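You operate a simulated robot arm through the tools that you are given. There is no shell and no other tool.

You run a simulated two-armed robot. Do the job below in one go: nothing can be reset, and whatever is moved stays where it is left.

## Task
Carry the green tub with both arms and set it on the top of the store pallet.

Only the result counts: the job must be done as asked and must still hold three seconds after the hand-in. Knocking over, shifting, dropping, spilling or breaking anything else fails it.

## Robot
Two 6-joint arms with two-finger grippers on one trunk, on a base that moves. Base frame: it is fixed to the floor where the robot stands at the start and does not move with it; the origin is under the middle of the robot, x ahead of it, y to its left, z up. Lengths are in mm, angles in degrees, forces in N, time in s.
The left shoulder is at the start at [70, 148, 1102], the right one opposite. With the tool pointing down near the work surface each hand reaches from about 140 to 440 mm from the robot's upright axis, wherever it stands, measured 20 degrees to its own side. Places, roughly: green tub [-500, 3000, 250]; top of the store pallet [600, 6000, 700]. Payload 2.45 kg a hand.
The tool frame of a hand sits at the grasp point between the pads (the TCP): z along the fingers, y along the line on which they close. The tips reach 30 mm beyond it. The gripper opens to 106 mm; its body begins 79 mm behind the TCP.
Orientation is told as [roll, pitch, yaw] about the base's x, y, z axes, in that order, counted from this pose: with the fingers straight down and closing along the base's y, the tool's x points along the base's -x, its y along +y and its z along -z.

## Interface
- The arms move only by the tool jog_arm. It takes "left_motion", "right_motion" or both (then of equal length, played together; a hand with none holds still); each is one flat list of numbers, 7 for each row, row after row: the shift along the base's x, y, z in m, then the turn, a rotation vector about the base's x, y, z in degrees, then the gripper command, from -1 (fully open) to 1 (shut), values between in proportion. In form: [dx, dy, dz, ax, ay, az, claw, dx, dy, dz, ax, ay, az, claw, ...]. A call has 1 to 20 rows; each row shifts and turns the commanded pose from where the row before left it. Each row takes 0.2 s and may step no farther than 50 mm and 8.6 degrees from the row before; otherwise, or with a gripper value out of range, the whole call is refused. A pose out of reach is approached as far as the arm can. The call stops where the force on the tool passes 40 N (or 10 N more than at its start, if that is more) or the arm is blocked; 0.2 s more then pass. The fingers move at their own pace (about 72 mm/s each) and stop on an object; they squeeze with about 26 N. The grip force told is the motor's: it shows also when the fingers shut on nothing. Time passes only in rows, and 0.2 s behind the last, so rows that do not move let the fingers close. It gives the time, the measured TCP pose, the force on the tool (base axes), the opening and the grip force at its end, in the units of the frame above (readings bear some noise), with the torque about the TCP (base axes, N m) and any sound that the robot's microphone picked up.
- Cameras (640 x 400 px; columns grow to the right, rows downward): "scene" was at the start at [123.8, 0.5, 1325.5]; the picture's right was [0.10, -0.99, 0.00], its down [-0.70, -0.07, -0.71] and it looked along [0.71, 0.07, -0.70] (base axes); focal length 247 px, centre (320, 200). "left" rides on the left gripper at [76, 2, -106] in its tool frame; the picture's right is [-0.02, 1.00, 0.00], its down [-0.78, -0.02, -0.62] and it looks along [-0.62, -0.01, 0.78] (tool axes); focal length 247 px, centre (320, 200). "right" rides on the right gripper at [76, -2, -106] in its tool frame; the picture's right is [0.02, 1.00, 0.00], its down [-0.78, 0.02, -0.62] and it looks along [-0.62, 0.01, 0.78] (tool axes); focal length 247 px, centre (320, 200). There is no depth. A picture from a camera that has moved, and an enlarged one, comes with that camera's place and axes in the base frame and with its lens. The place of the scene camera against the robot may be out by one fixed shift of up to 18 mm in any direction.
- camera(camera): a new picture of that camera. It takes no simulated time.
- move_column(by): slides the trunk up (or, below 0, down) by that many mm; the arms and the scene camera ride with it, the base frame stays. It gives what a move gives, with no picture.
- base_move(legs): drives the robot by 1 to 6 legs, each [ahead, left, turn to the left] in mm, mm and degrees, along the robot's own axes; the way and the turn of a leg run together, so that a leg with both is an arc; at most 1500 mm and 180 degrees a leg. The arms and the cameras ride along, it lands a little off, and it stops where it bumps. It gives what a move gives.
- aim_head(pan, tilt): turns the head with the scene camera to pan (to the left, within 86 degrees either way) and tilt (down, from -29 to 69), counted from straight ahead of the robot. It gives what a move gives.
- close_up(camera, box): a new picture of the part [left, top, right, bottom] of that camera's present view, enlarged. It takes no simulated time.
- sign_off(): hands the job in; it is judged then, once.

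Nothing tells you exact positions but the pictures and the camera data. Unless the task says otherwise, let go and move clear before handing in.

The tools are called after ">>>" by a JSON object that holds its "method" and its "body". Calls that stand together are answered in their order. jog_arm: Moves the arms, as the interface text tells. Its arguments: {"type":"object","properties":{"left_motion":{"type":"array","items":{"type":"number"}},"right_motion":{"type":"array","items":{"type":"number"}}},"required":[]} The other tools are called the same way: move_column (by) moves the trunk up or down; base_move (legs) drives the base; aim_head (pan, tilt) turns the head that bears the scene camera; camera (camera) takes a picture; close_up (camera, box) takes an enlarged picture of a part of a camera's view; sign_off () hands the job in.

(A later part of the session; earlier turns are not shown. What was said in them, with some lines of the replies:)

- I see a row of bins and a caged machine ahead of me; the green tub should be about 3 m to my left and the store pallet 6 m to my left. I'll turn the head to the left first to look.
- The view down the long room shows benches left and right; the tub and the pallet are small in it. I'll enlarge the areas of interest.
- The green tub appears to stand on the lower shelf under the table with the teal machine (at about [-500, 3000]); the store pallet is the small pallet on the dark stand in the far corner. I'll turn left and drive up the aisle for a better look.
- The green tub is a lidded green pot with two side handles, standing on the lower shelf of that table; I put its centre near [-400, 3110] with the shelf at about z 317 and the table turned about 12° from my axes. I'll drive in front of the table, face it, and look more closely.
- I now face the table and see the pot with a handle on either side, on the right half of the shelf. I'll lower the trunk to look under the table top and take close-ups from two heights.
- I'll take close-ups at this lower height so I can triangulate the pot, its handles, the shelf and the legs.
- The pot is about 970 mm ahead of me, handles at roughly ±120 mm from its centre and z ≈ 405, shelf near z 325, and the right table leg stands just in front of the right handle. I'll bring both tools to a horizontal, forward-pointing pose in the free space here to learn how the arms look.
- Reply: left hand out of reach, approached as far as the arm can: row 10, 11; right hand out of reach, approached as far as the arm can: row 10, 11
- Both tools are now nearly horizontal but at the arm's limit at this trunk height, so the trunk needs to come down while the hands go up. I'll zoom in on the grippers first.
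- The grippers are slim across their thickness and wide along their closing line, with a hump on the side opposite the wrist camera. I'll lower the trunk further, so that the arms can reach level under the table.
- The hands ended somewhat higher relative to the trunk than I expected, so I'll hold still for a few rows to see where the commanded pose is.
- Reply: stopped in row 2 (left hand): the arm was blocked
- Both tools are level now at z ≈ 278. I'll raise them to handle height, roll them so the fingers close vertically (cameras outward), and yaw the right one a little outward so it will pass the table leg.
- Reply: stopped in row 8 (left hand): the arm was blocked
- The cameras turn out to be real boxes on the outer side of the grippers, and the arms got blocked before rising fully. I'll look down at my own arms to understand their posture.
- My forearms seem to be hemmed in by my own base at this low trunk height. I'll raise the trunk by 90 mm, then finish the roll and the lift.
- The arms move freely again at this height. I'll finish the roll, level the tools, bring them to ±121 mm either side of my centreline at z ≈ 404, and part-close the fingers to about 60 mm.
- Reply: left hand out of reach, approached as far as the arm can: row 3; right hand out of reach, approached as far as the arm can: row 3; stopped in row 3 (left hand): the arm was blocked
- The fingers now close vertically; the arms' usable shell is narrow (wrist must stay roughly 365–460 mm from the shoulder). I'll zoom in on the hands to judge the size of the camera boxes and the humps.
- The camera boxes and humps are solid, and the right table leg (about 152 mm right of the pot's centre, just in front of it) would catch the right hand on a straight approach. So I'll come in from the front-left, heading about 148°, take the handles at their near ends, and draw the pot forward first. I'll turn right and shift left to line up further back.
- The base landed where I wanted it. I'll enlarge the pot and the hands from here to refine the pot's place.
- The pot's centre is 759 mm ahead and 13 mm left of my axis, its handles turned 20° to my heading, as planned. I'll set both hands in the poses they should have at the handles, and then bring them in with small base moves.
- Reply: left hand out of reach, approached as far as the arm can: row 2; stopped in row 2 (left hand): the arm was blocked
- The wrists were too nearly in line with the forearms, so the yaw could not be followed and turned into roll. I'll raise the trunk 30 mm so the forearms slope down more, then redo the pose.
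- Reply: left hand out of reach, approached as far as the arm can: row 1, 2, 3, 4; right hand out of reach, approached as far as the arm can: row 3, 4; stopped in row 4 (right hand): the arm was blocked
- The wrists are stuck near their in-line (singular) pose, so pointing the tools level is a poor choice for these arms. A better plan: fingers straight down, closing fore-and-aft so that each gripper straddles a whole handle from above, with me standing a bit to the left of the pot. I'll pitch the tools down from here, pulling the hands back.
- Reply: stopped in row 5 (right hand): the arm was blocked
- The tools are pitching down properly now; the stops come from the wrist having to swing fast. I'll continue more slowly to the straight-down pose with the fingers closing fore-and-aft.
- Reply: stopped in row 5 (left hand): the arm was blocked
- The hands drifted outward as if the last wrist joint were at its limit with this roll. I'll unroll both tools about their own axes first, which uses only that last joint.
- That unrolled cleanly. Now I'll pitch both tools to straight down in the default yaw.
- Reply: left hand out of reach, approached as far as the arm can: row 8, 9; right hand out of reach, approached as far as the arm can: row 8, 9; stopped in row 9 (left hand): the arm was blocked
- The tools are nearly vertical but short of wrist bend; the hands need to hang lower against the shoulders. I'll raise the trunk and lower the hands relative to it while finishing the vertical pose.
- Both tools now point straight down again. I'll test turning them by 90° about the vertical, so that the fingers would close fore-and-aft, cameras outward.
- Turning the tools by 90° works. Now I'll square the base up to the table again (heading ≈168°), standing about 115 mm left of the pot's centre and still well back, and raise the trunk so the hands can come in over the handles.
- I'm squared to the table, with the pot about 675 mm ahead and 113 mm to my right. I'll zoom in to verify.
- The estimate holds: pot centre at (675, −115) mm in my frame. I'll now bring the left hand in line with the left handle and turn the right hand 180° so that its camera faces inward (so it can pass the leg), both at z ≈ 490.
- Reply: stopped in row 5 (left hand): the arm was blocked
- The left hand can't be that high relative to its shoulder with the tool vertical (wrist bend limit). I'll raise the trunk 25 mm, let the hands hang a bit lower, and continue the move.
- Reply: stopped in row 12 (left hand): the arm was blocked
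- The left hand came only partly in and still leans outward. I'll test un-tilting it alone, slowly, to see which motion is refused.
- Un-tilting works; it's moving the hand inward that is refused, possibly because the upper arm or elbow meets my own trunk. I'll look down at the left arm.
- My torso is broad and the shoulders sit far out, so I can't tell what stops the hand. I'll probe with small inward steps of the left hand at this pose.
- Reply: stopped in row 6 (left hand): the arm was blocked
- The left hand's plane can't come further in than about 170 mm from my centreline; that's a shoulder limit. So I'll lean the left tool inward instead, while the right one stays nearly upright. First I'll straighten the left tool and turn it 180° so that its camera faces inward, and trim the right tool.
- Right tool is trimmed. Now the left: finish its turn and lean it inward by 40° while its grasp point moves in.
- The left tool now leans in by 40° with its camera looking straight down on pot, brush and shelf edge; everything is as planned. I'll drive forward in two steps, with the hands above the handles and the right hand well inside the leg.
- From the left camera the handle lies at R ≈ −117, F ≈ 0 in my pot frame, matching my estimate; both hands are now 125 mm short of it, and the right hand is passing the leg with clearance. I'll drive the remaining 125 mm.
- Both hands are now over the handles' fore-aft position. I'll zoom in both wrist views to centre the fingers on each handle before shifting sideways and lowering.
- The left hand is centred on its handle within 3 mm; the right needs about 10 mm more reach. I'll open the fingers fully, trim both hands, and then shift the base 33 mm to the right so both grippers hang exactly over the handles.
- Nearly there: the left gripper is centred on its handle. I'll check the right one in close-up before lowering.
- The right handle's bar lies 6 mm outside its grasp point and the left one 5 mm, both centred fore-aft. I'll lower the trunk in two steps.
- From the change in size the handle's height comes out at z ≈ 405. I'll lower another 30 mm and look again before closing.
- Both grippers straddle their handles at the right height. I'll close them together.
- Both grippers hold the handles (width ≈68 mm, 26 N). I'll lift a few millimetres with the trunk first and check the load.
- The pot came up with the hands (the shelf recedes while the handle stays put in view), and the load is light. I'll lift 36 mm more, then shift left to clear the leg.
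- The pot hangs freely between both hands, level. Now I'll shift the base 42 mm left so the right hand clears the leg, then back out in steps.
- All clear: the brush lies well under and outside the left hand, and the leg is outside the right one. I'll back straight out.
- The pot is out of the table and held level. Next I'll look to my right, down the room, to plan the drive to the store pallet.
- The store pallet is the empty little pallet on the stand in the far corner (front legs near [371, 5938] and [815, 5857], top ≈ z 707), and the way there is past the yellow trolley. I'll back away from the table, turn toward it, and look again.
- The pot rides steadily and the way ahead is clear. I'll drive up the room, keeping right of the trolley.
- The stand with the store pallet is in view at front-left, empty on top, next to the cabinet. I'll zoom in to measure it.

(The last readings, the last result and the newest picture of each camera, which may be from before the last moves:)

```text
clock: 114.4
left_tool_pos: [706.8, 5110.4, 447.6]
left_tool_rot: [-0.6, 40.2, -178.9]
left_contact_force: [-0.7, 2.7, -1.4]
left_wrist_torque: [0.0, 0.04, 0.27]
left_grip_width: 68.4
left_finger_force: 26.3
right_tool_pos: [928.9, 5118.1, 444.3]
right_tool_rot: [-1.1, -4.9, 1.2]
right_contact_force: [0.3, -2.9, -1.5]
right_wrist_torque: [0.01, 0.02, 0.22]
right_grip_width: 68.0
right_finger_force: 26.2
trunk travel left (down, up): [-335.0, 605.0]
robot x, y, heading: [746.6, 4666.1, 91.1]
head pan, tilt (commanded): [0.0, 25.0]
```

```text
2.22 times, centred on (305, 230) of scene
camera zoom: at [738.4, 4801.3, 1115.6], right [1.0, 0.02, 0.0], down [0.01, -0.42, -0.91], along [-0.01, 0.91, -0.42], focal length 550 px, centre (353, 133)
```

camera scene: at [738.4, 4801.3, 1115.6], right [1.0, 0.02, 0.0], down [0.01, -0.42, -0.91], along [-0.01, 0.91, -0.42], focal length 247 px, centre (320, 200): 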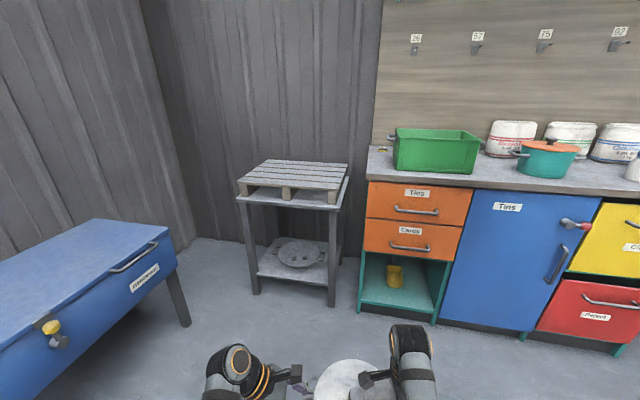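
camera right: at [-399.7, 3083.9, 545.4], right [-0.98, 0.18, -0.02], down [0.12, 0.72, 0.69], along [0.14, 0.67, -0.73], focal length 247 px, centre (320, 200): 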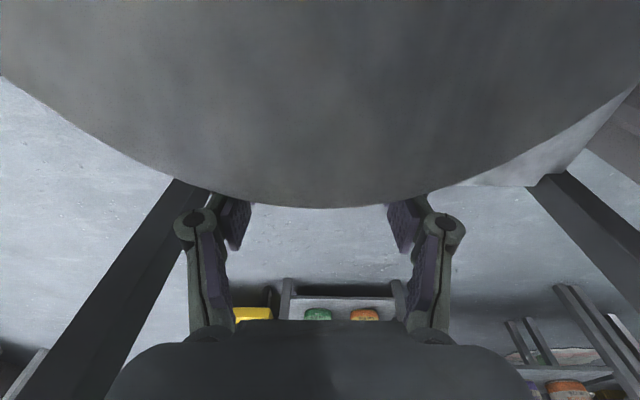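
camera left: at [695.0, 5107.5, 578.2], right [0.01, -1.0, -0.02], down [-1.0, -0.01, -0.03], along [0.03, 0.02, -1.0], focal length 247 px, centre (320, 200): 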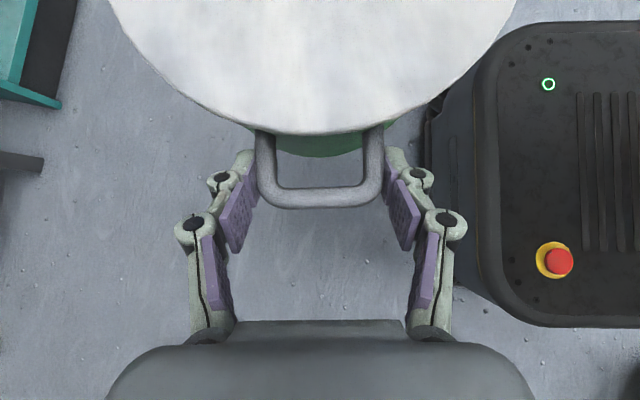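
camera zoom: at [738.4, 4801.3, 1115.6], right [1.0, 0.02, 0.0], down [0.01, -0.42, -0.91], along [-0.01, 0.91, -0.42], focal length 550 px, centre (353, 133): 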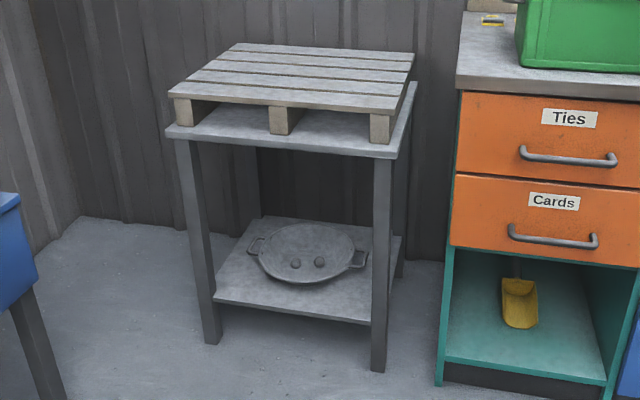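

The pallet measures about 476 × 378 mm with its top at z ≈ 706, centred near [605, 6031] and turned so that I must face heading ≈80°. I'll raise the pot well above that height first, then turn.

>>> {"method": "move_column", "body": {"by": 200}}

>>> {"method": "move_column", "body": {"by": 190}}

>>> {"method": "base_move", "body": {"legs": [[0, 0, -11.2]]}}

>>> {"method": "camera", "body": {"camera": "left"}}

>>> {"method": "camera", "body": {"camera": "scene"}}

```text
clock: 116.5
left_tool_pos: [704.9, 5109.5, 647.8]
left_tool_rot: [-0.7, 40.2, -178.9]
left_contact_force: [0.6, 2.7, -2.3]
left_wrist_torque: [0.04, 0.08, 0.29]
left_grip_width: 68.7
left_finger_force: 25.7
right_tool_pos: [930.3, 5116.7, 645.7]
right_tool_rot: [-1.1, -5.0, 1.3]
right_contact_force: [-0.4, -2.2, -1.4]
right_wrist_torque: [-0.04, 0.07, 0.27]
right_grip_width: 68.2
right_finger_force: 26.1
trunk travel left (down, up): [-535.0, 405.0]
robot x, y, heading: [747.8, 4664.3, 90.8]
head pan, tilt (commanded): [0.0, 25.0]
```

```text
clock: 118.6
left_tool_pos: [704.8, 5110.2, 838.1]
left_tool_rot: [-0.6, 40.2, -178.9]
left_contact_force: [0.1, 2.7, -0.7]
left_wrist_torque: [0.06, -0.06, 0.38]
left_grip_width: 68.2
left_finger_force: 26.2
right_tool_pos: [929.7, 5117.9, 836.6]
right_tool_rot: [-0.9, -4.8, 1.2]
right_contact_force: [0.0, -3.6, -1.9]
right_wrist_torque: [-0.02, -0.05, 0.33]
right_grip_width: 68.1
right_finger_force: 26.0
trunk travel left (down, up): [-725.0, 215.0]
robot x, y, heading: [747.4, 4667.8, 90.9]
head pan, tilt (commanded): [0.0, 25.0]
```

```text
clock: 119.8
left_tool_pos: [794.2, 5108.9, 837.6]
left_tool_rot: [-0.6, 40.1, 169.7]
left_contact_force: [-0.2, 2.7, -1.1]
left_wrist_torque: [0.02, -0.01, 0.35]
left_grip_width: 68.1
left_finger_force: 26.4
right_tool_pos: [1016.0, 5073.3, 835.5]
right_tool_rot: [-1.0, -4.9, -10.3]
right_contact_force: [-0.3, -2.9, -2.0]
right_wrist_torque: [-0.01, -0.02, 0.32]
right_grip_width: 67.8
right_finger_force: 25.5
trunk travel left (down, up): [-725.0, 215.0]
robot x, y, heading: [749.3, 4667.8, 79.4]
head pan, tilt (commanded): [0.0, 25.0]
```

```text
taken
camera left: at [783.0, 5109.3, 968.3], right [-0.19, -0.98, -0.02], down [-0.98, 0.19, -0.03], along [0.03, 0.02, -1.0], focal length 247 px, centre (320, 200)
```

left: 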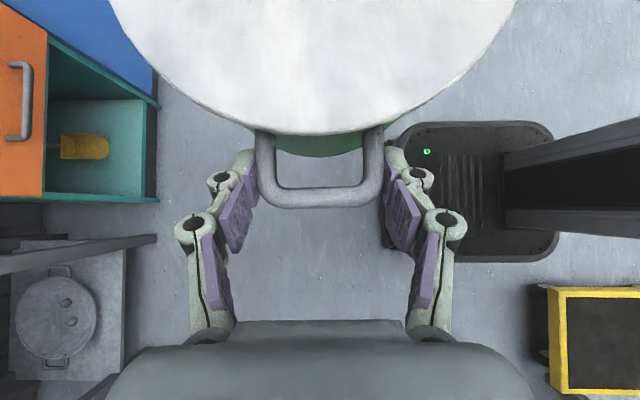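

```text
taken
camera scene: at [766.7, 4798.9, 1505.6], right [0.98, -0.18, 0.0], down [-0.08, -0.42, -0.91], along [0.16, 0.89, -0.42], focal length 247 px, centre (320, 200)
```

scene: 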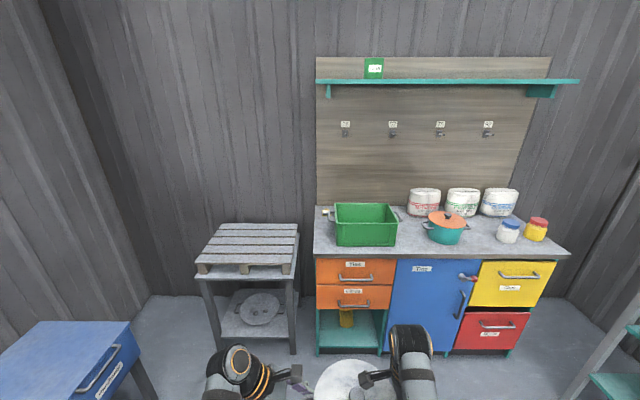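

Raised and turned to heading ≈79.5°. From this higher viewpoint I'll measure the pallet again.

>>> {"method": "close_up", "body": {"camera": "scene", "box": [170, 200, 330, 300]}}

>>> {"method": "close_up", "body": {"camera": "scene", "box": [150, 200, 350, 380]}}

```text
4.00 times, centred on (250, 250) of scene
camera zoom: at [766.7, 4798.9, 1505.6], right [0.98, -0.18, 0.0], down [-0.08, -0.42, -0.91], along [0.16, 0.89, -0.42], focal length 989 px, centre (600, 0)
```

zoom: 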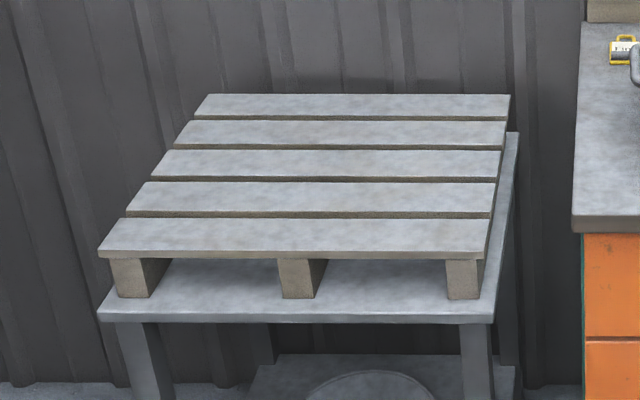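

```text
2.22 times, centred on (250, 290) of scene
camera zoom: at [766.7, 4798.9, 1505.6], right [0.98, -0.18, 0.0], down [-0.08, -0.42, -0.91], along [0.16, 0.89, -0.42], focal length 550 px, centre (476, 0)
```

zoom: 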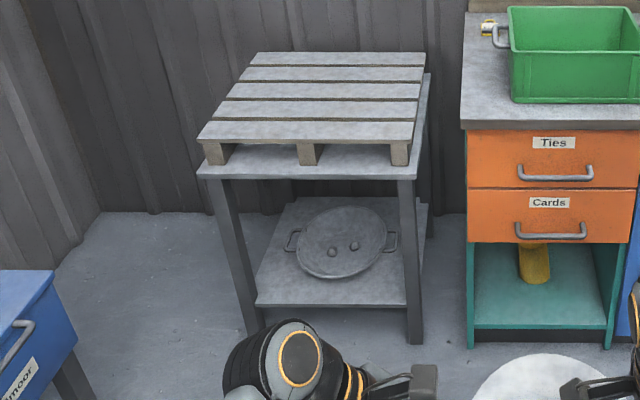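

The pallet lies square to my heading; its centre is about 1320 mm ahead and 387 mm to my left, and the pot hangs at (445, −78). I'll drive forward part-way, then sideways in front of the stand.

>>> {"method": "base_move", "body": {"legs": [[350, 0, 0], [0, 464, 0]]}}

>>> {"method": "camera", "body": {"camera": "scene"}}

>>> {"method": "camera", "body": {"camera": "left"}}

>>> {"method": "camera", "body": {"camera": "right"}}

```text
clock: 124.5
left_tool_pos: [387.3, 5536.1, 838.1]
left_tool_rot: [-0.6, 40.2, 170.2]
left_contact_force: [0.0, 3.4, -0.3]
left_wrist_torque: [0.08, -0.05, 0.35]
left_grip_width: 68.5
left_finger_force: 25.6
right_tool_pos: [607.7, 5501.9, 835.1]
right_tool_rot: [-1.0, -4.9, -9.7]
right_contact_force: [0.8, -2.3, -1.8]
right_wrist_torque: [-0.03, -0.01, 0.31]
right_grip_width: 68.3
right_finger_force: 25.8
trunk travel left (down, up): [-725.0, 215.0]
robot x, y, heading: [344.4, 5094.5, 80.0]
head pan, tilt (commanded): [0.0, 25.0]
```

```text
taken
camera scene: at [361.7, 5225.2, 1505.6], right [0.98, -0.17, 0.0], down [-0.07, -0.42, -0.91], along [0.16, 0.89, -0.42], focal length 247 px, centre (320, 200)
```

scene: 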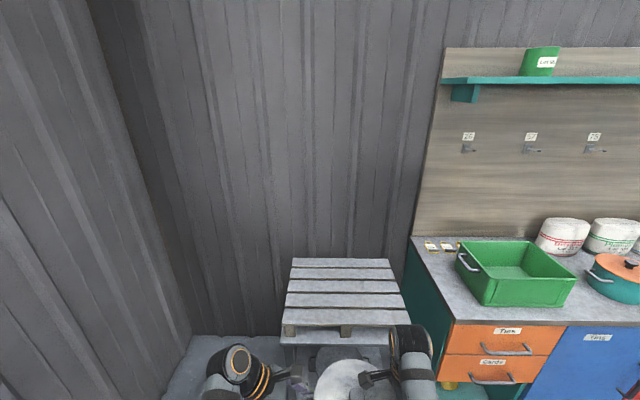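

```text
taken
camera left: at [375.6, 5535.6, 968.3], right [-0.18, -0.98, -0.02], down [-0.98, 0.18, -0.03], along [0.03, 0.02, -1.0], focal length 247 px, centre (320, 200)
```

left: 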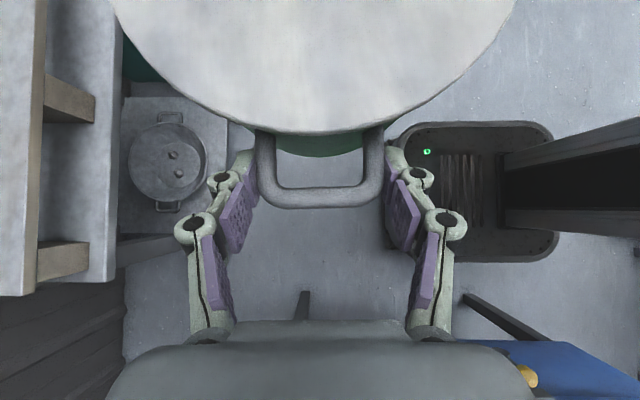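

```text
taken
camera right: at [525.9, 5516.4, 935.1], right [0.15, 0.99, -0.02], down [0.72, -0.1, 0.69], along [0.68, -0.12, -0.73], focal length 247 px, centre (320, 200)
```

right: 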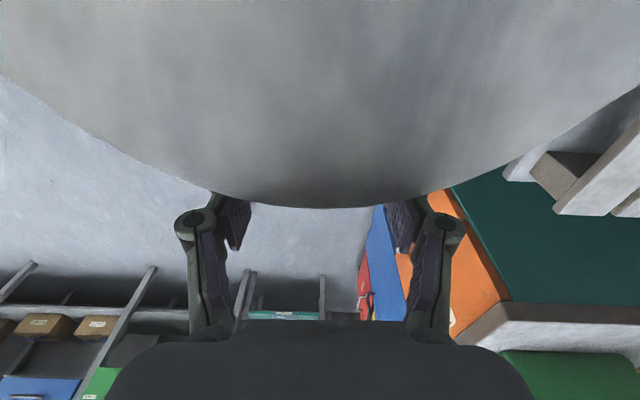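

I'm in front of the stand now, the pot about level with the pallet's centreline. I'll zoom to measure the remaining distances.

>>> {"method": "close_up", "body": {"camera": "scene", "box": [260, 240, 440, 400]}}

>>> {"method": "close_up", "body": {"camera": "left", "box": [0, 0, 200, 300]}}

```text
2.50 times, centred on (350, 320) of scene
camera zoom: at [361.7, 5225.2, 1505.6], right [0.98, -0.17, 0.0], down [-0.07, -0.42, -0.91], along [0.16, 0.89, -0.42], focal length 618 px, centre (245, -100)
```

zoom: 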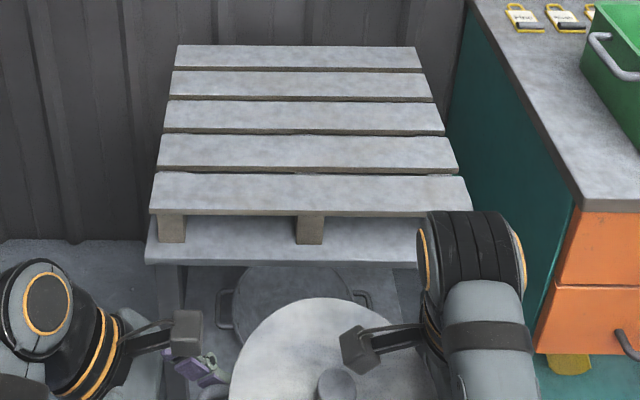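

```text
1.33 times, centred on (100, 150) of left
camera zoom: at [375.6, 5535.6, 968.3], right [-0.18, -0.98, -0.02], down [-0.98, 0.18, -0.03], along [0.03, 0.02, -1.0], focal length 329 px, centre (613, 267)
```

zoom: 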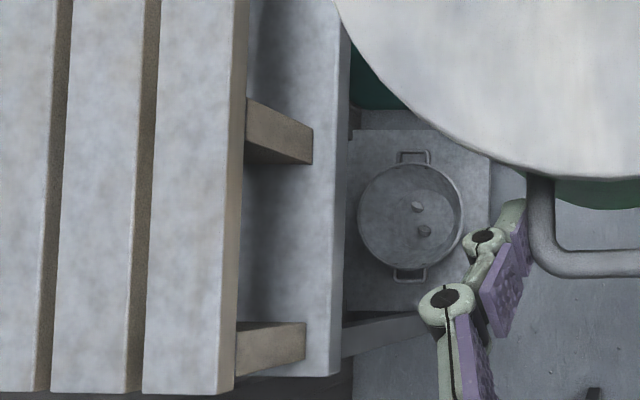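

By the scene view the pallet centre is about 973 mm ahead and 103 mm right of my axis; the pot is at (446, −78). So I need about 490 mm forward and 25 mm right. I'll go 300 first and check.

>>> {"method": "base_move", "body": {"legs": [[300, -25, 0]]}}

>>> {"method": "camera", "body": {"camera": "left"}}

>>> {"method": "camera", "body": {"camera": "scene"}}

```text
clock: 126.5
left_tool_pos: [459.4, 5828.0, 837.9]
left_tool_rot: [-0.8, 40.2, 170.5]
left_contact_force: [1.8, 1.9, -2.2]
left_wrist_torque: [0.02, 0.05, 0.26]
left_grip_width: 68.4
left_finger_force: 26.0
right_tool_pos: [682.2, 5794.5, 835.1]
right_tool_rot: [-1.0, -4.9, -9.4]
right_contact_force: [-1.5, -2.6, -1.5]
right_wrist_torque: [-0.01, 0.11, 0.24]
right_grip_width: 68.0
right_finger_force: 25.9
trunk travel left (down, up): [-725.0, 215.0]
robot x, y, heading: [420.4, 5383.7, 80.1]
head pan, tilt (commanded): [0.0, 25.0]
```

```text
taken
camera left: at [449.6, 5827.1, 968.4], right [-0.17, -0.98, -0.02], down [-0.98, 0.17, -0.03], along [0.03, 0.02, -1.0], focal length 247 px, centre (320, 200)
```

left: 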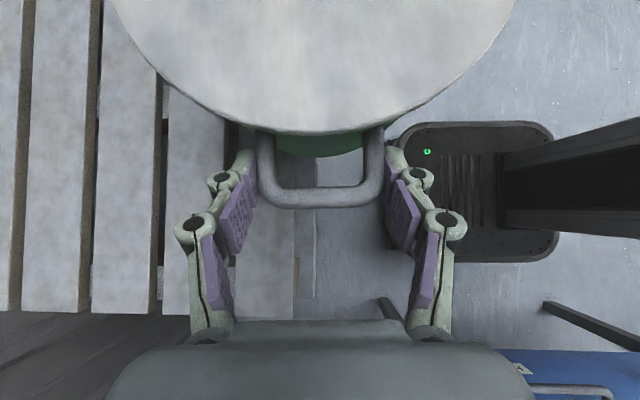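

```text
taken
camera scene: at [437.2, 5516.5, 1505.7], right [0.99, -0.17, 0.0], down [-0.07, -0.42, -0.91], along [0.15, 0.89, -0.42], focal length 247 px, centre (320, 200)
```

scene: 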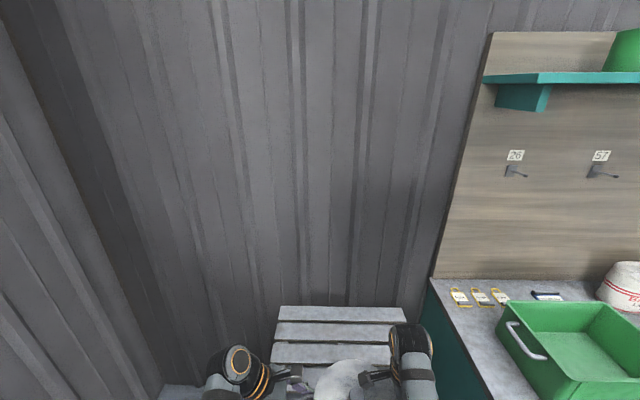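

The nadir view from the left camera puts the pallet's front edge about 475 mm ahead and its centreline right under the pot's. I'll drive the last 180 mm.

>>> {"method": "base_move", "body": {"legs": [[180, 0, 0]]}}

>>> {"method": "camera", "body": {"camera": "left"}}

>>> {"method": "camera", "body": {"camera": "right"}}

>>> {"method": "aim_head", "body": {"pan": 0, "tilt": 60}}

>>> {"method": "camera", "body": {"camera": "scene"}}

```text
clock: 128.0
left_tool_pos: [492.6, 6012.0, 836.9]
left_tool_rot: [-0.7, 40.3, 170.5]
left_contact_force: [1.5, 1.5, -2.4]
left_wrist_torque: [-0.01, 0.06, 0.16]
left_grip_width: 68.3
left_finger_force: 26.2
right_tool_pos: [715.6, 5978.6, 834.5]
right_tool_rot: [-1.0, -4.9, -9.5]
right_contact_force: [-0.8, -1.1, -1.4]
right_wrist_torque: [-0.01, 0.1, 0.16]
right_grip_width: 68.1
right_finger_force: 25.9
trunk travel left (down, up): [-725.0, 215.0]
robot x, y, heading: [450.8, 5566.4, 80.1]
head pan, tilt (commanded): [0.0, 25.0]
```

```text
taken
camera left: at [482.2, 6011.3, 968.4], right [-0.18, -0.98, -0.02], down [-0.98, 0.18, -0.03], along [0.03, 0.02, -1.0], focal length 247 px, centre (320, 200)
```

left: 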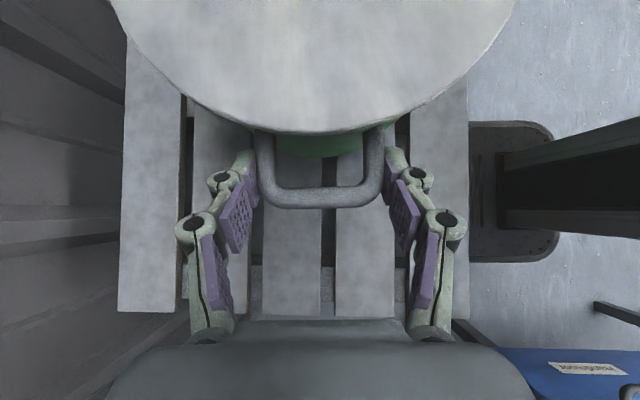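

```text
taken
camera right: at [632.5, 5992.3, 935.0], right [0.15, 0.99, -0.02], down [0.72, -0.09, 0.69], along [0.68, -0.11, -0.73], focal length 247 px, centre (320, 200)
```

right: 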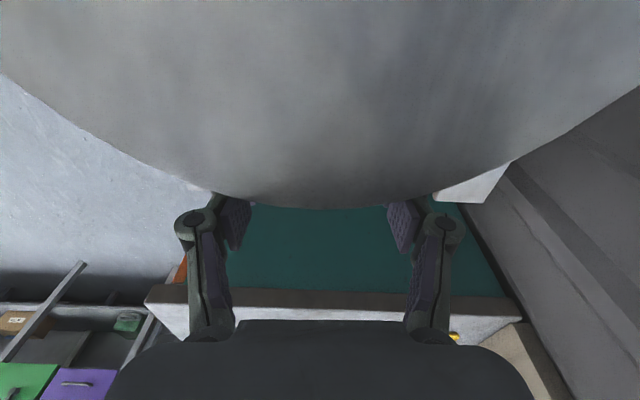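

```text
clock: 129.1
left_tool_pos: [493.8, 6011.1, 838.0]
left_tool_rot: [-0.7, 40.2, 170.4]
left_contact_force: [0.1, -0.5, -2.2]
left_wrist_torque: [0.0, 0.07, 0.1]
left_grip_width: 68.5
left_finger_force: 25.7
right_tool_pos: [715.4, 5978.0, 835.1]
right_tool_rot: [-1.1, -4.8, -9.6]
right_contact_force: [-1.4, 0.0, -0.5]
right_wrist_torque: [0.01, 0.02, 0.12]
right_grip_width: 67.9
right_finger_force: 26.1
trunk travel left (down, up): [-725.0, 215.0]
robot x, y, heading: [452.2, 5568.9, 80.3]
head pan, tilt (commanded): [0.0, 60.0]
```

```text
taken
camera scene: at [464.9, 5675.7, 1455.6], right [0.99, -0.17, 0.0], down [-0.15, -0.85, -0.5], along [0.09, 0.49, -0.87], focal length 247 px, centre (320, 200)
```

scene: 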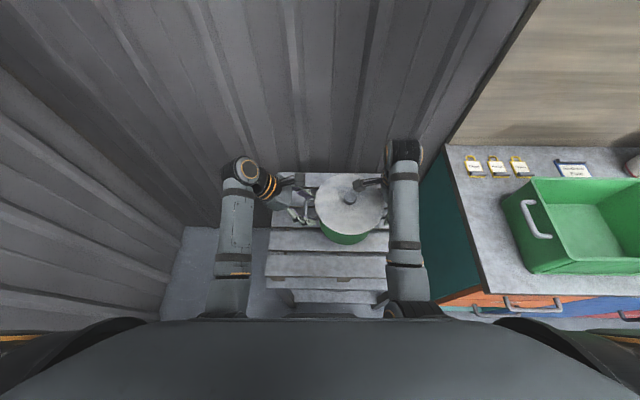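

The pot hangs over the middle of the pallet: centred sideways and about 25 mm nearer to me than the pallet's centre. I'll lower it in steps, watching the hand forces.

>>> {"method": "move_column", "body": {"by": -38}}

>>> {"method": "move_column", "body": {"by": -5}}

>>> {"method": "camera", "body": {"camera": "left"}}

>>> {"method": "close_up", "body": {"camera": "scene", "box": [250, 150, 410, 320]}}

```text
clock: 129.9
left_tool_pos: [493.0, 6011.7, 800.1]
left_tool_rot: [-0.6, 40.2, 170.4]
left_contact_force: [0.2, 2.2, -2.2]
left_wrist_torque: [0.04, 0.08, 0.19]
left_grip_width: 68.6
left_finger_force: 25.9
right_tool_pos: [715.8, 5977.8, 797.8]
right_tool_rot: [-1.1, -4.9, -9.5]
right_contact_force: [-0.8, -1.5, -0.2]
right_wrist_torque: [-0.02, 0.04, 0.19]
right_grip_width: 68.3
right_finger_force: 25.7
trunk travel left (down, up): [-687.0, 253.0]
robot x, y, heading: [456.4, 5568.4, 80.3]
head pan, tilt (commanded): [0.0, 60.0]
```

```text
clock: 130.4
left_tool_pos: [493.6, 6012.8, 794.2]
left_tool_rot: [-0.6, 40.2, 170.3]
left_contact_force: [1.1, 2.7, -1.5]
left_wrist_torque: [0.05, 0.07, 0.28]
left_grip_width: 68.2
left_finger_force: 26.0
right_tool_pos: [715.5, 5977.8, 792.5]
right_tool_rot: [-1.0, -4.9, -9.5]
right_contact_force: [-1.2, -1.6, -1.0]
right_wrist_torque: [-0.06, 0.01, 0.25]
right_grip_width: 68.1
right_finger_force: 26.4
trunk travel left (down, up): [-682.0, 258.0]
robot x, y, heading: [454.8, 5568.8, 80.2]
head pan, tilt (commanded): [0.0, 60.0]
```

```text
taken
camera left: at [482.2, 6011.4, 925.3], right [-0.18, -0.98, -0.02], down [-0.98, 0.18, -0.03], along [0.03, 0.02, -1.0], focal length 247 px, centre (320, 200)
```

left: 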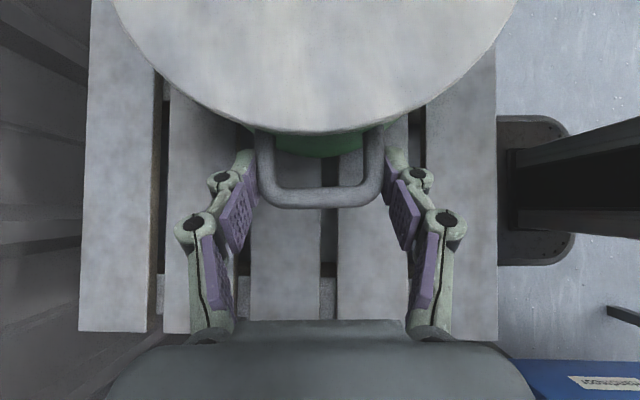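

```text
2.35 times, centred on (330, 235) of scene
camera zoom: at [464.9, 5675.7, 1412.6], right [0.99, -0.17, 0.0], down [-0.15, -0.85, -0.5], along [0.09, 0.49, -0.87], focal length 582 px, centre (296, 118)
```

zoom: 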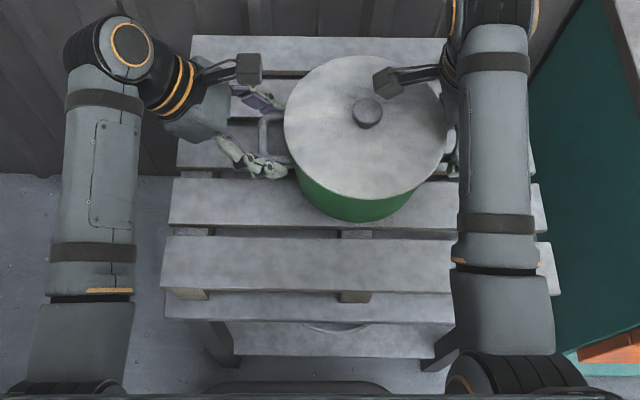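

The pallet top comes out at z ≈ 700, so about 10 mm remain. I'll go down in small steps.

>>> {"method": "move_column", "body": {"by": -5}}

>>> {"method": "move_column", "body": {"by": -3}}

```text
clock: 130.9
left_tool_pos: [493.6, 6011.3, 789.0]
left_tool_rot: [-0.7, 40.1, 170.4]
left_contact_force: [-0.1, 2.7, -1.0]
left_wrist_torque: [0.04, -0.01, 0.26]
left_grip_width: 68.1
left_finger_force: 26.4
right_tool_pos: [714.4, 5976.7, 787.3]
right_tool_rot: [-1.0, -4.9, -9.5]
right_contact_force: [-0.5, -2.1, -1.8]
right_wrist_torque: [-0.04, 0.03, 0.28]
right_grip_width: 68.3
right_finger_force: 26.1
trunk travel left (down, up): [-677.0, 263.0]
robot x, y, heading: [453.1, 5564.5, 80.1]
head pan, tilt (commanded): [0.0, 60.0]
```

```text
clock: 131.5
left_tool_pos: [492.5, 6010.9, 787.7]
left_tool_rot: [-0.8, 40.1, 170.3]
left_contact_force: [-0.1, 3.3, 2.5]
left_wrist_torque: [-0.21, 0.01, 0.32]
left_grip_width: 68.5
left_finger_force: 25.4
right_tool_pos: [714.3, 5977.2, 784.7]
right_tool_rot: [-1.0, -4.9, -9.5]
right_contact_force: [-0.4, -1.8, 5.8]
right_wrist_torque: [-0.37, 0.0, 0.4]
right_grip_width: 68.3
right_finger_force: 26.8
trunk travel left (down, up): [-674.0, 266.0]
robot x, y, heading: [450.8, 5569.7, 80.4]
head pan, tilt (commanded): [0.0, 60.0]
```

The forces reversed to a slight upward push on both hands, so the pot now stands on the pallet. I'll open both grippers together.

>>> {"method": "jog_arm", "body": {"left_motion": [0, 0, 0, 0, 0, 0, -0.4, 0, 0, 0, 0, 0, 0, -0.6, 0, 0, 0, 0, 0, 0, -0.8, 0, 0, 0, 0, 0, 0, -1, 0, 0, 0, 0, 0, 0, -1], "right_motion": [0, 0, 0, 0, 0, 0, -0.4, 0, 0, 0, 0, 0, 0, -0.6, 0, 0, 0, 0, 0, 0, -0.8, 0, 0, 0, 0, 0, 0, -1, 0, 0, 0, 0, 0, 0, -1]}}

>>> {"method": "camera", "body": {"camera": "left"}}

>>> {"method": "camera", "body": {"camera": "right"}}

>>> {"method": "close_up", "body": {"camera": "scene", "box": [250, 150, 410, 320]}}

```text
clock: 132.7
left_tool_pos: [493.6, 6011.4, 786.0]
left_tool_rot: [-0.6, 40.2, 170.4]
left_contact_force: [0.3, -0.5, 0.0]
left_wrist_torque: [0.02, -0.03, -0.01]
left_grip_width: 106.0
left_finger_force: 0.1
right_tool_pos: [714.8, 5976.7, 783.0]
right_tool_rot: [-1.0, -4.9, -9.5]
right_contact_force: [-0.8, -1.1, 0.4]
right_wrist_torque: [0.03, -0.02, 0.01]
right_grip_width: 106.0
right_finger_force: 0.1
trunk travel left (down, up): [-674.0, 266.0]
robot x, y, heading: [452.2, 5570.1, 80.2]
head pan, tilt (commanded): [0.0, 60.0]
```

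```text
taken
camera left: at [482.1, 6011.2, 917.4], right [-0.18, -0.98, -0.02], down [-0.98, 0.18, -0.03], along [0.03, 0.02, -1.0], focal length 247 px, centre (320, 200)
```

left: 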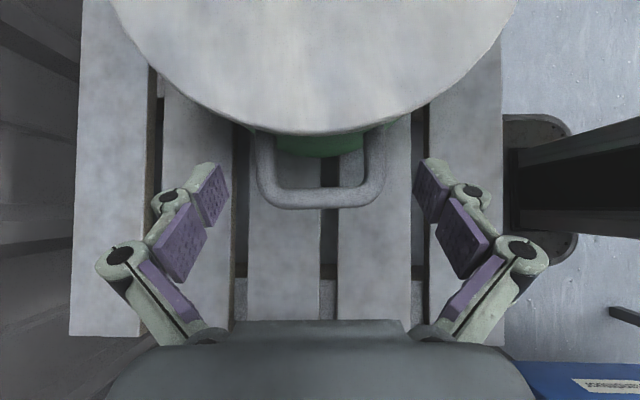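

```text
taken
camera right: at [632.4, 5992.2, 884.0], right [0.15, 0.99, -0.02], down [0.72, -0.09, 0.69], along [0.68, -0.11, -0.73], focal length 247 px, centre (320, 200)
```

right: 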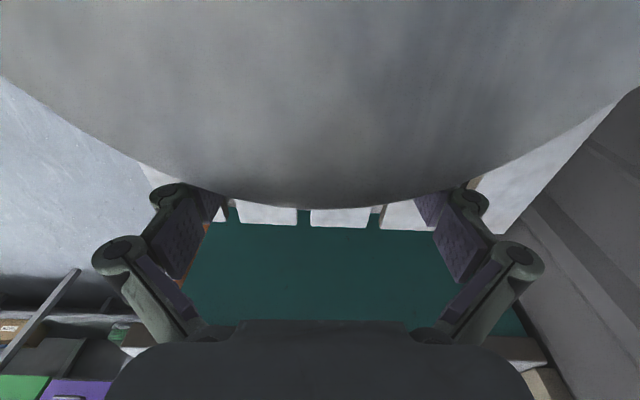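

```text
2.35 times, centred on (330, 235) of scene
camera zoom: at [464.8, 5675.5, 1404.6], right [0.99, -0.17, 0.0], down [-0.15, -0.85, -0.5], along [0.09, 0.49, -0.87], focal length 582 px, centre (296, 118)
```

zoom: 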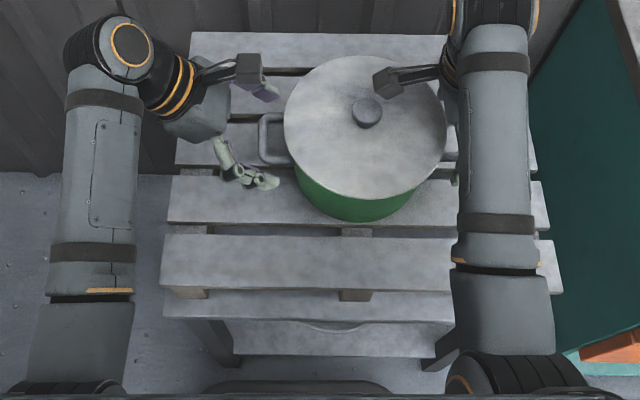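

The pot stands freely on the pallet with the fingers open and no force on the hands. I'll raise straight up and then back away.

>>> {"method": "move_column", "body": {"by": 60}}

>>> {"method": "camera", "body": {"camera": "left"}}

>>> {"method": "move_column", "body": {"by": 80}}

>>> {"method": "camera", "body": {"camera": "left"}}

>>> {"method": "camera", "body": {"camera": "right"}}

```text
clock: 133.7
left_tool_pos: [492.9, 6010.9, 846.5]
left_tool_rot: [-0.8, 40.2, 170.4]
left_contact_force: [0.4, -0.8, 0.4]
left_wrist_torque: [0.02, 0.01, 0.0]
left_grip_width: 105.8
left_finger_force: 0.1
right_tool_pos: [716.4, 5976.7, 844.5]
right_tool_rot: [-1.0, -4.9, -9.5]
right_contact_force: [0.0, -0.2, -0.5]
right_wrist_torque: [-0.01, -0.01, 0.03]
right_grip_width: 106.1
right_finger_force: 0.1
trunk travel left (down, up): [-734.0, 206.0]
robot x, y, heading: [448.4, 5569.6, 80.1]
head pan, tilt (commanded): [0.0, 60.0]
```

```text
taken
camera left: at [482.1, 6011.3, 977.3], right [-0.18, -0.98, -0.02], down [-0.98, 0.18, -0.03], along [0.03, 0.02, -1.0], focal length 247 px, centre (320, 200)
```

left: 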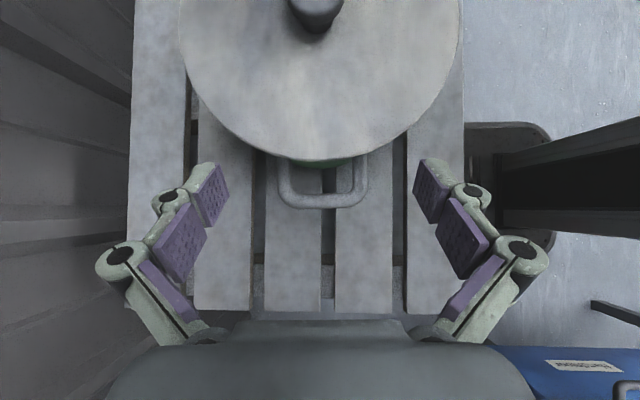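

```text
clock: 134.8
left_tool_pos: [494.0, 6011.5, 926.7]
left_tool_rot: [-0.7, 40.2, 170.4]
left_contact_force: [1.0, -0.3, 0.2]
left_wrist_torque: [-0.01, 0.01, 0.01]
left_grip_width: 105.8
left_finger_force: 0.1
right_tool_pos: [715.5, 5977.4, 924.2]
right_tool_rot: [-1.0, -4.8, -9.5]
right_contact_force: [0.0, 0.8, -0.5]
right_wrist_torque: [0.01, 0.03, -0.01]
right_grip_width: 106.0
right_finger_force: 0.0
trunk travel left (down, up): [-814.0, 126.0]
robot x, y, heading: [453.7, 5569.1, 80.5]
head pan, tilt (commanded): [0.0, 60.0]
```

```text
taken
camera left: at [482.1, 6011.3, 1057.3], right [-0.18, -0.98, -0.02], down [-0.98, 0.18, -0.03], along [0.03, 0.02, -1.0], focal length 247 px, centre (320, 200)
```

left: 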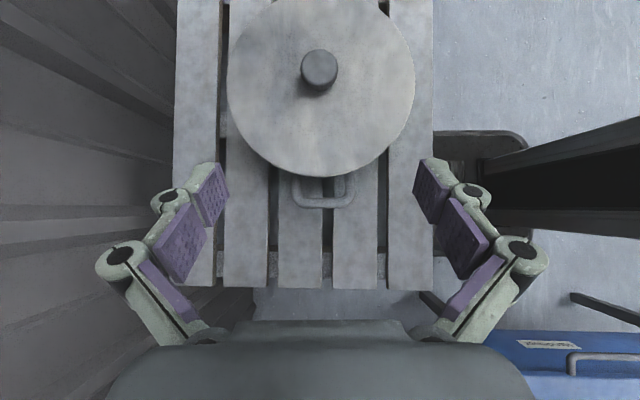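

```text
taken
camera right: at [632.5, 5992.4, 1023.9], right [0.15, 0.99, -0.02], down [0.72, -0.09, 0.69], along [0.68, -0.11, -0.73], focal length 247 px, centre (320, 200)
```

right: 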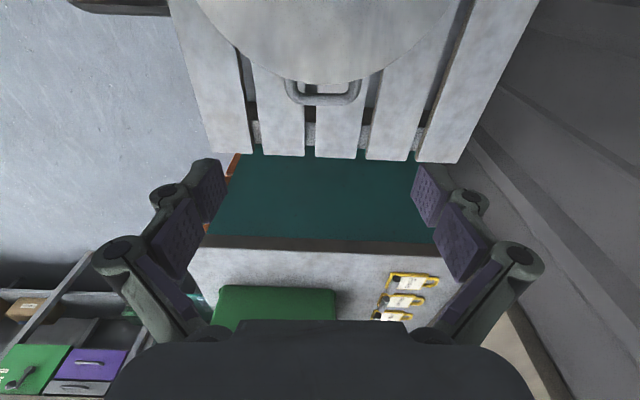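

Hands are clear above the lid, and the pot stands square on the pallet. I'll back away and check the scene.

>>> {"method": "base_move", "body": {"legs": [[-420, 0, 0]]}}

>>> {"method": "aim_head", "body": {"pan": -3, "tilt": 38}}

>>> {"method": "camera", "body": {"camera": "scene"}}

>>> {"method": "close_up", "body": {"camera": "scene", "box": [240, 120, 440, 320]}}

```text
clock: 137.4
left_tool_pos: [422.1, 5595.5, 925.6]
left_tool_rot: [-0.6, 40.2, 170.1]
left_contact_force: [-0.6, 1.0, -0.2]
left_wrist_torque: [0.02, -0.01, -0.02]
left_grip_width: 106.0
left_finger_force: 0.0
right_tool_pos: [643.8, 5561.8, 924.3]
right_tool_rot: [-1.0, -5.0, -9.7]
right_contact_force: [-0.4, -0.4, 0.4]
right_wrist_torque: [0.01, -0.02, 0.0]
right_grip_width: 105.5
right_finger_force: 0.0
trunk travel left (down, up): [-814.0, 126.0]
robot x, y, heading: [378.1, 5157.5, 80.0]
head pan, tilt (commanded): [0.0, 60.0]
```

```text
clock: 138.3
left_tool_pos: [422.2, 5595.5, 926.9]
left_tool_rot: [-0.8, 40.2, 170.1]
left_contact_force: [0.2, 0.4, 0.1]
left_wrist_torque: [0.03, -0.02, -0.01]
left_grip_width: 106.1
left_finger_force: 0.0
right_tool_pos: [644.3, 5561.0, 923.1]
right_tool_rot: [-1.1, -4.9, -9.8]
right_contact_force: [0.2, 0.5, 0.1]
right_wrist_torque: [0.0, 0.0, 0.02]
right_grip_width: 106.1
right_finger_force: 0.0
trunk travel left (down, up): [-814.0, 126.0]
robot x, y, heading: [378.7, 5146.0, 79.8]
head pan, tilt (commanded): [-3.0, 38.0]
```

```text
taken
camera scene: at [400.1, 5278.1, 1574.3], right [0.97, -0.23, 0.0], down [-0.14, -0.6, -0.79], along [0.18, 0.77, -0.62], focal length 247 px, centre (320, 200)
```

scene: 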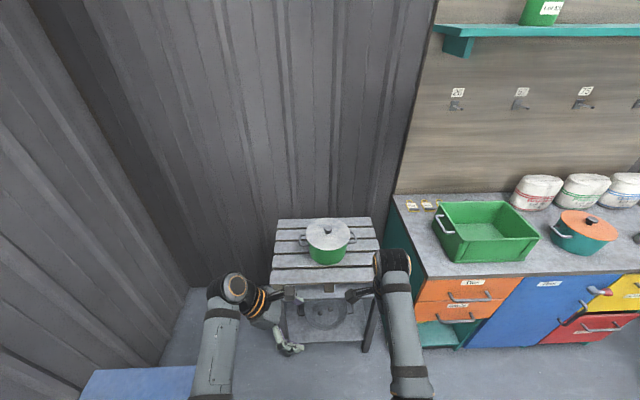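

```text
2.00 times, centred on (340, 220) of scene
camera zoom: at [400.1, 5278.1, 1574.3], right [0.97, -0.23, 0.0], down [-0.14, -0.6, -0.79], along [0.18, 0.77, -0.62], focal length 495 px, centre (280, 160)
```

zoom: 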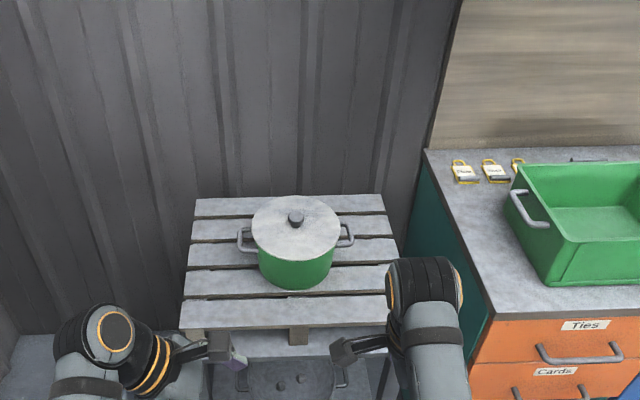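

The green tub stands upright, lid on, in the middle of the store pallet. Both grippers are open and well clear, and nothing else looks disturbed. I'm handing in the job.

>>> {"method": "sign_off", "body": {}}

```text
The job is handed in.
```

The green tub is standing upright in the middle of the store pallet, with its lid on. I carried it there with both arms, one on each handle, then let go and backed the robot clear before handing in.

- **Which tub:** I took the tub to be the lidded green pot with two side handles. It was on the lower shelf of the table with the teal machine, at about [-390, 3100, 320]. Your rough location was [-500, 3000, 250], and nothing else near there fits. The other large green container, the open box with handles on the far cabinet, is nowhere near it.
- **Which pallet:** I used the empty pallet on the stand in the far corner. Its top measured about [605, 6030, 700], close to your [600, 6000, 700].
- **Surroundings:** I saw nothing else knocked or shifted in the camera views, including the brush and bag on the shelf.
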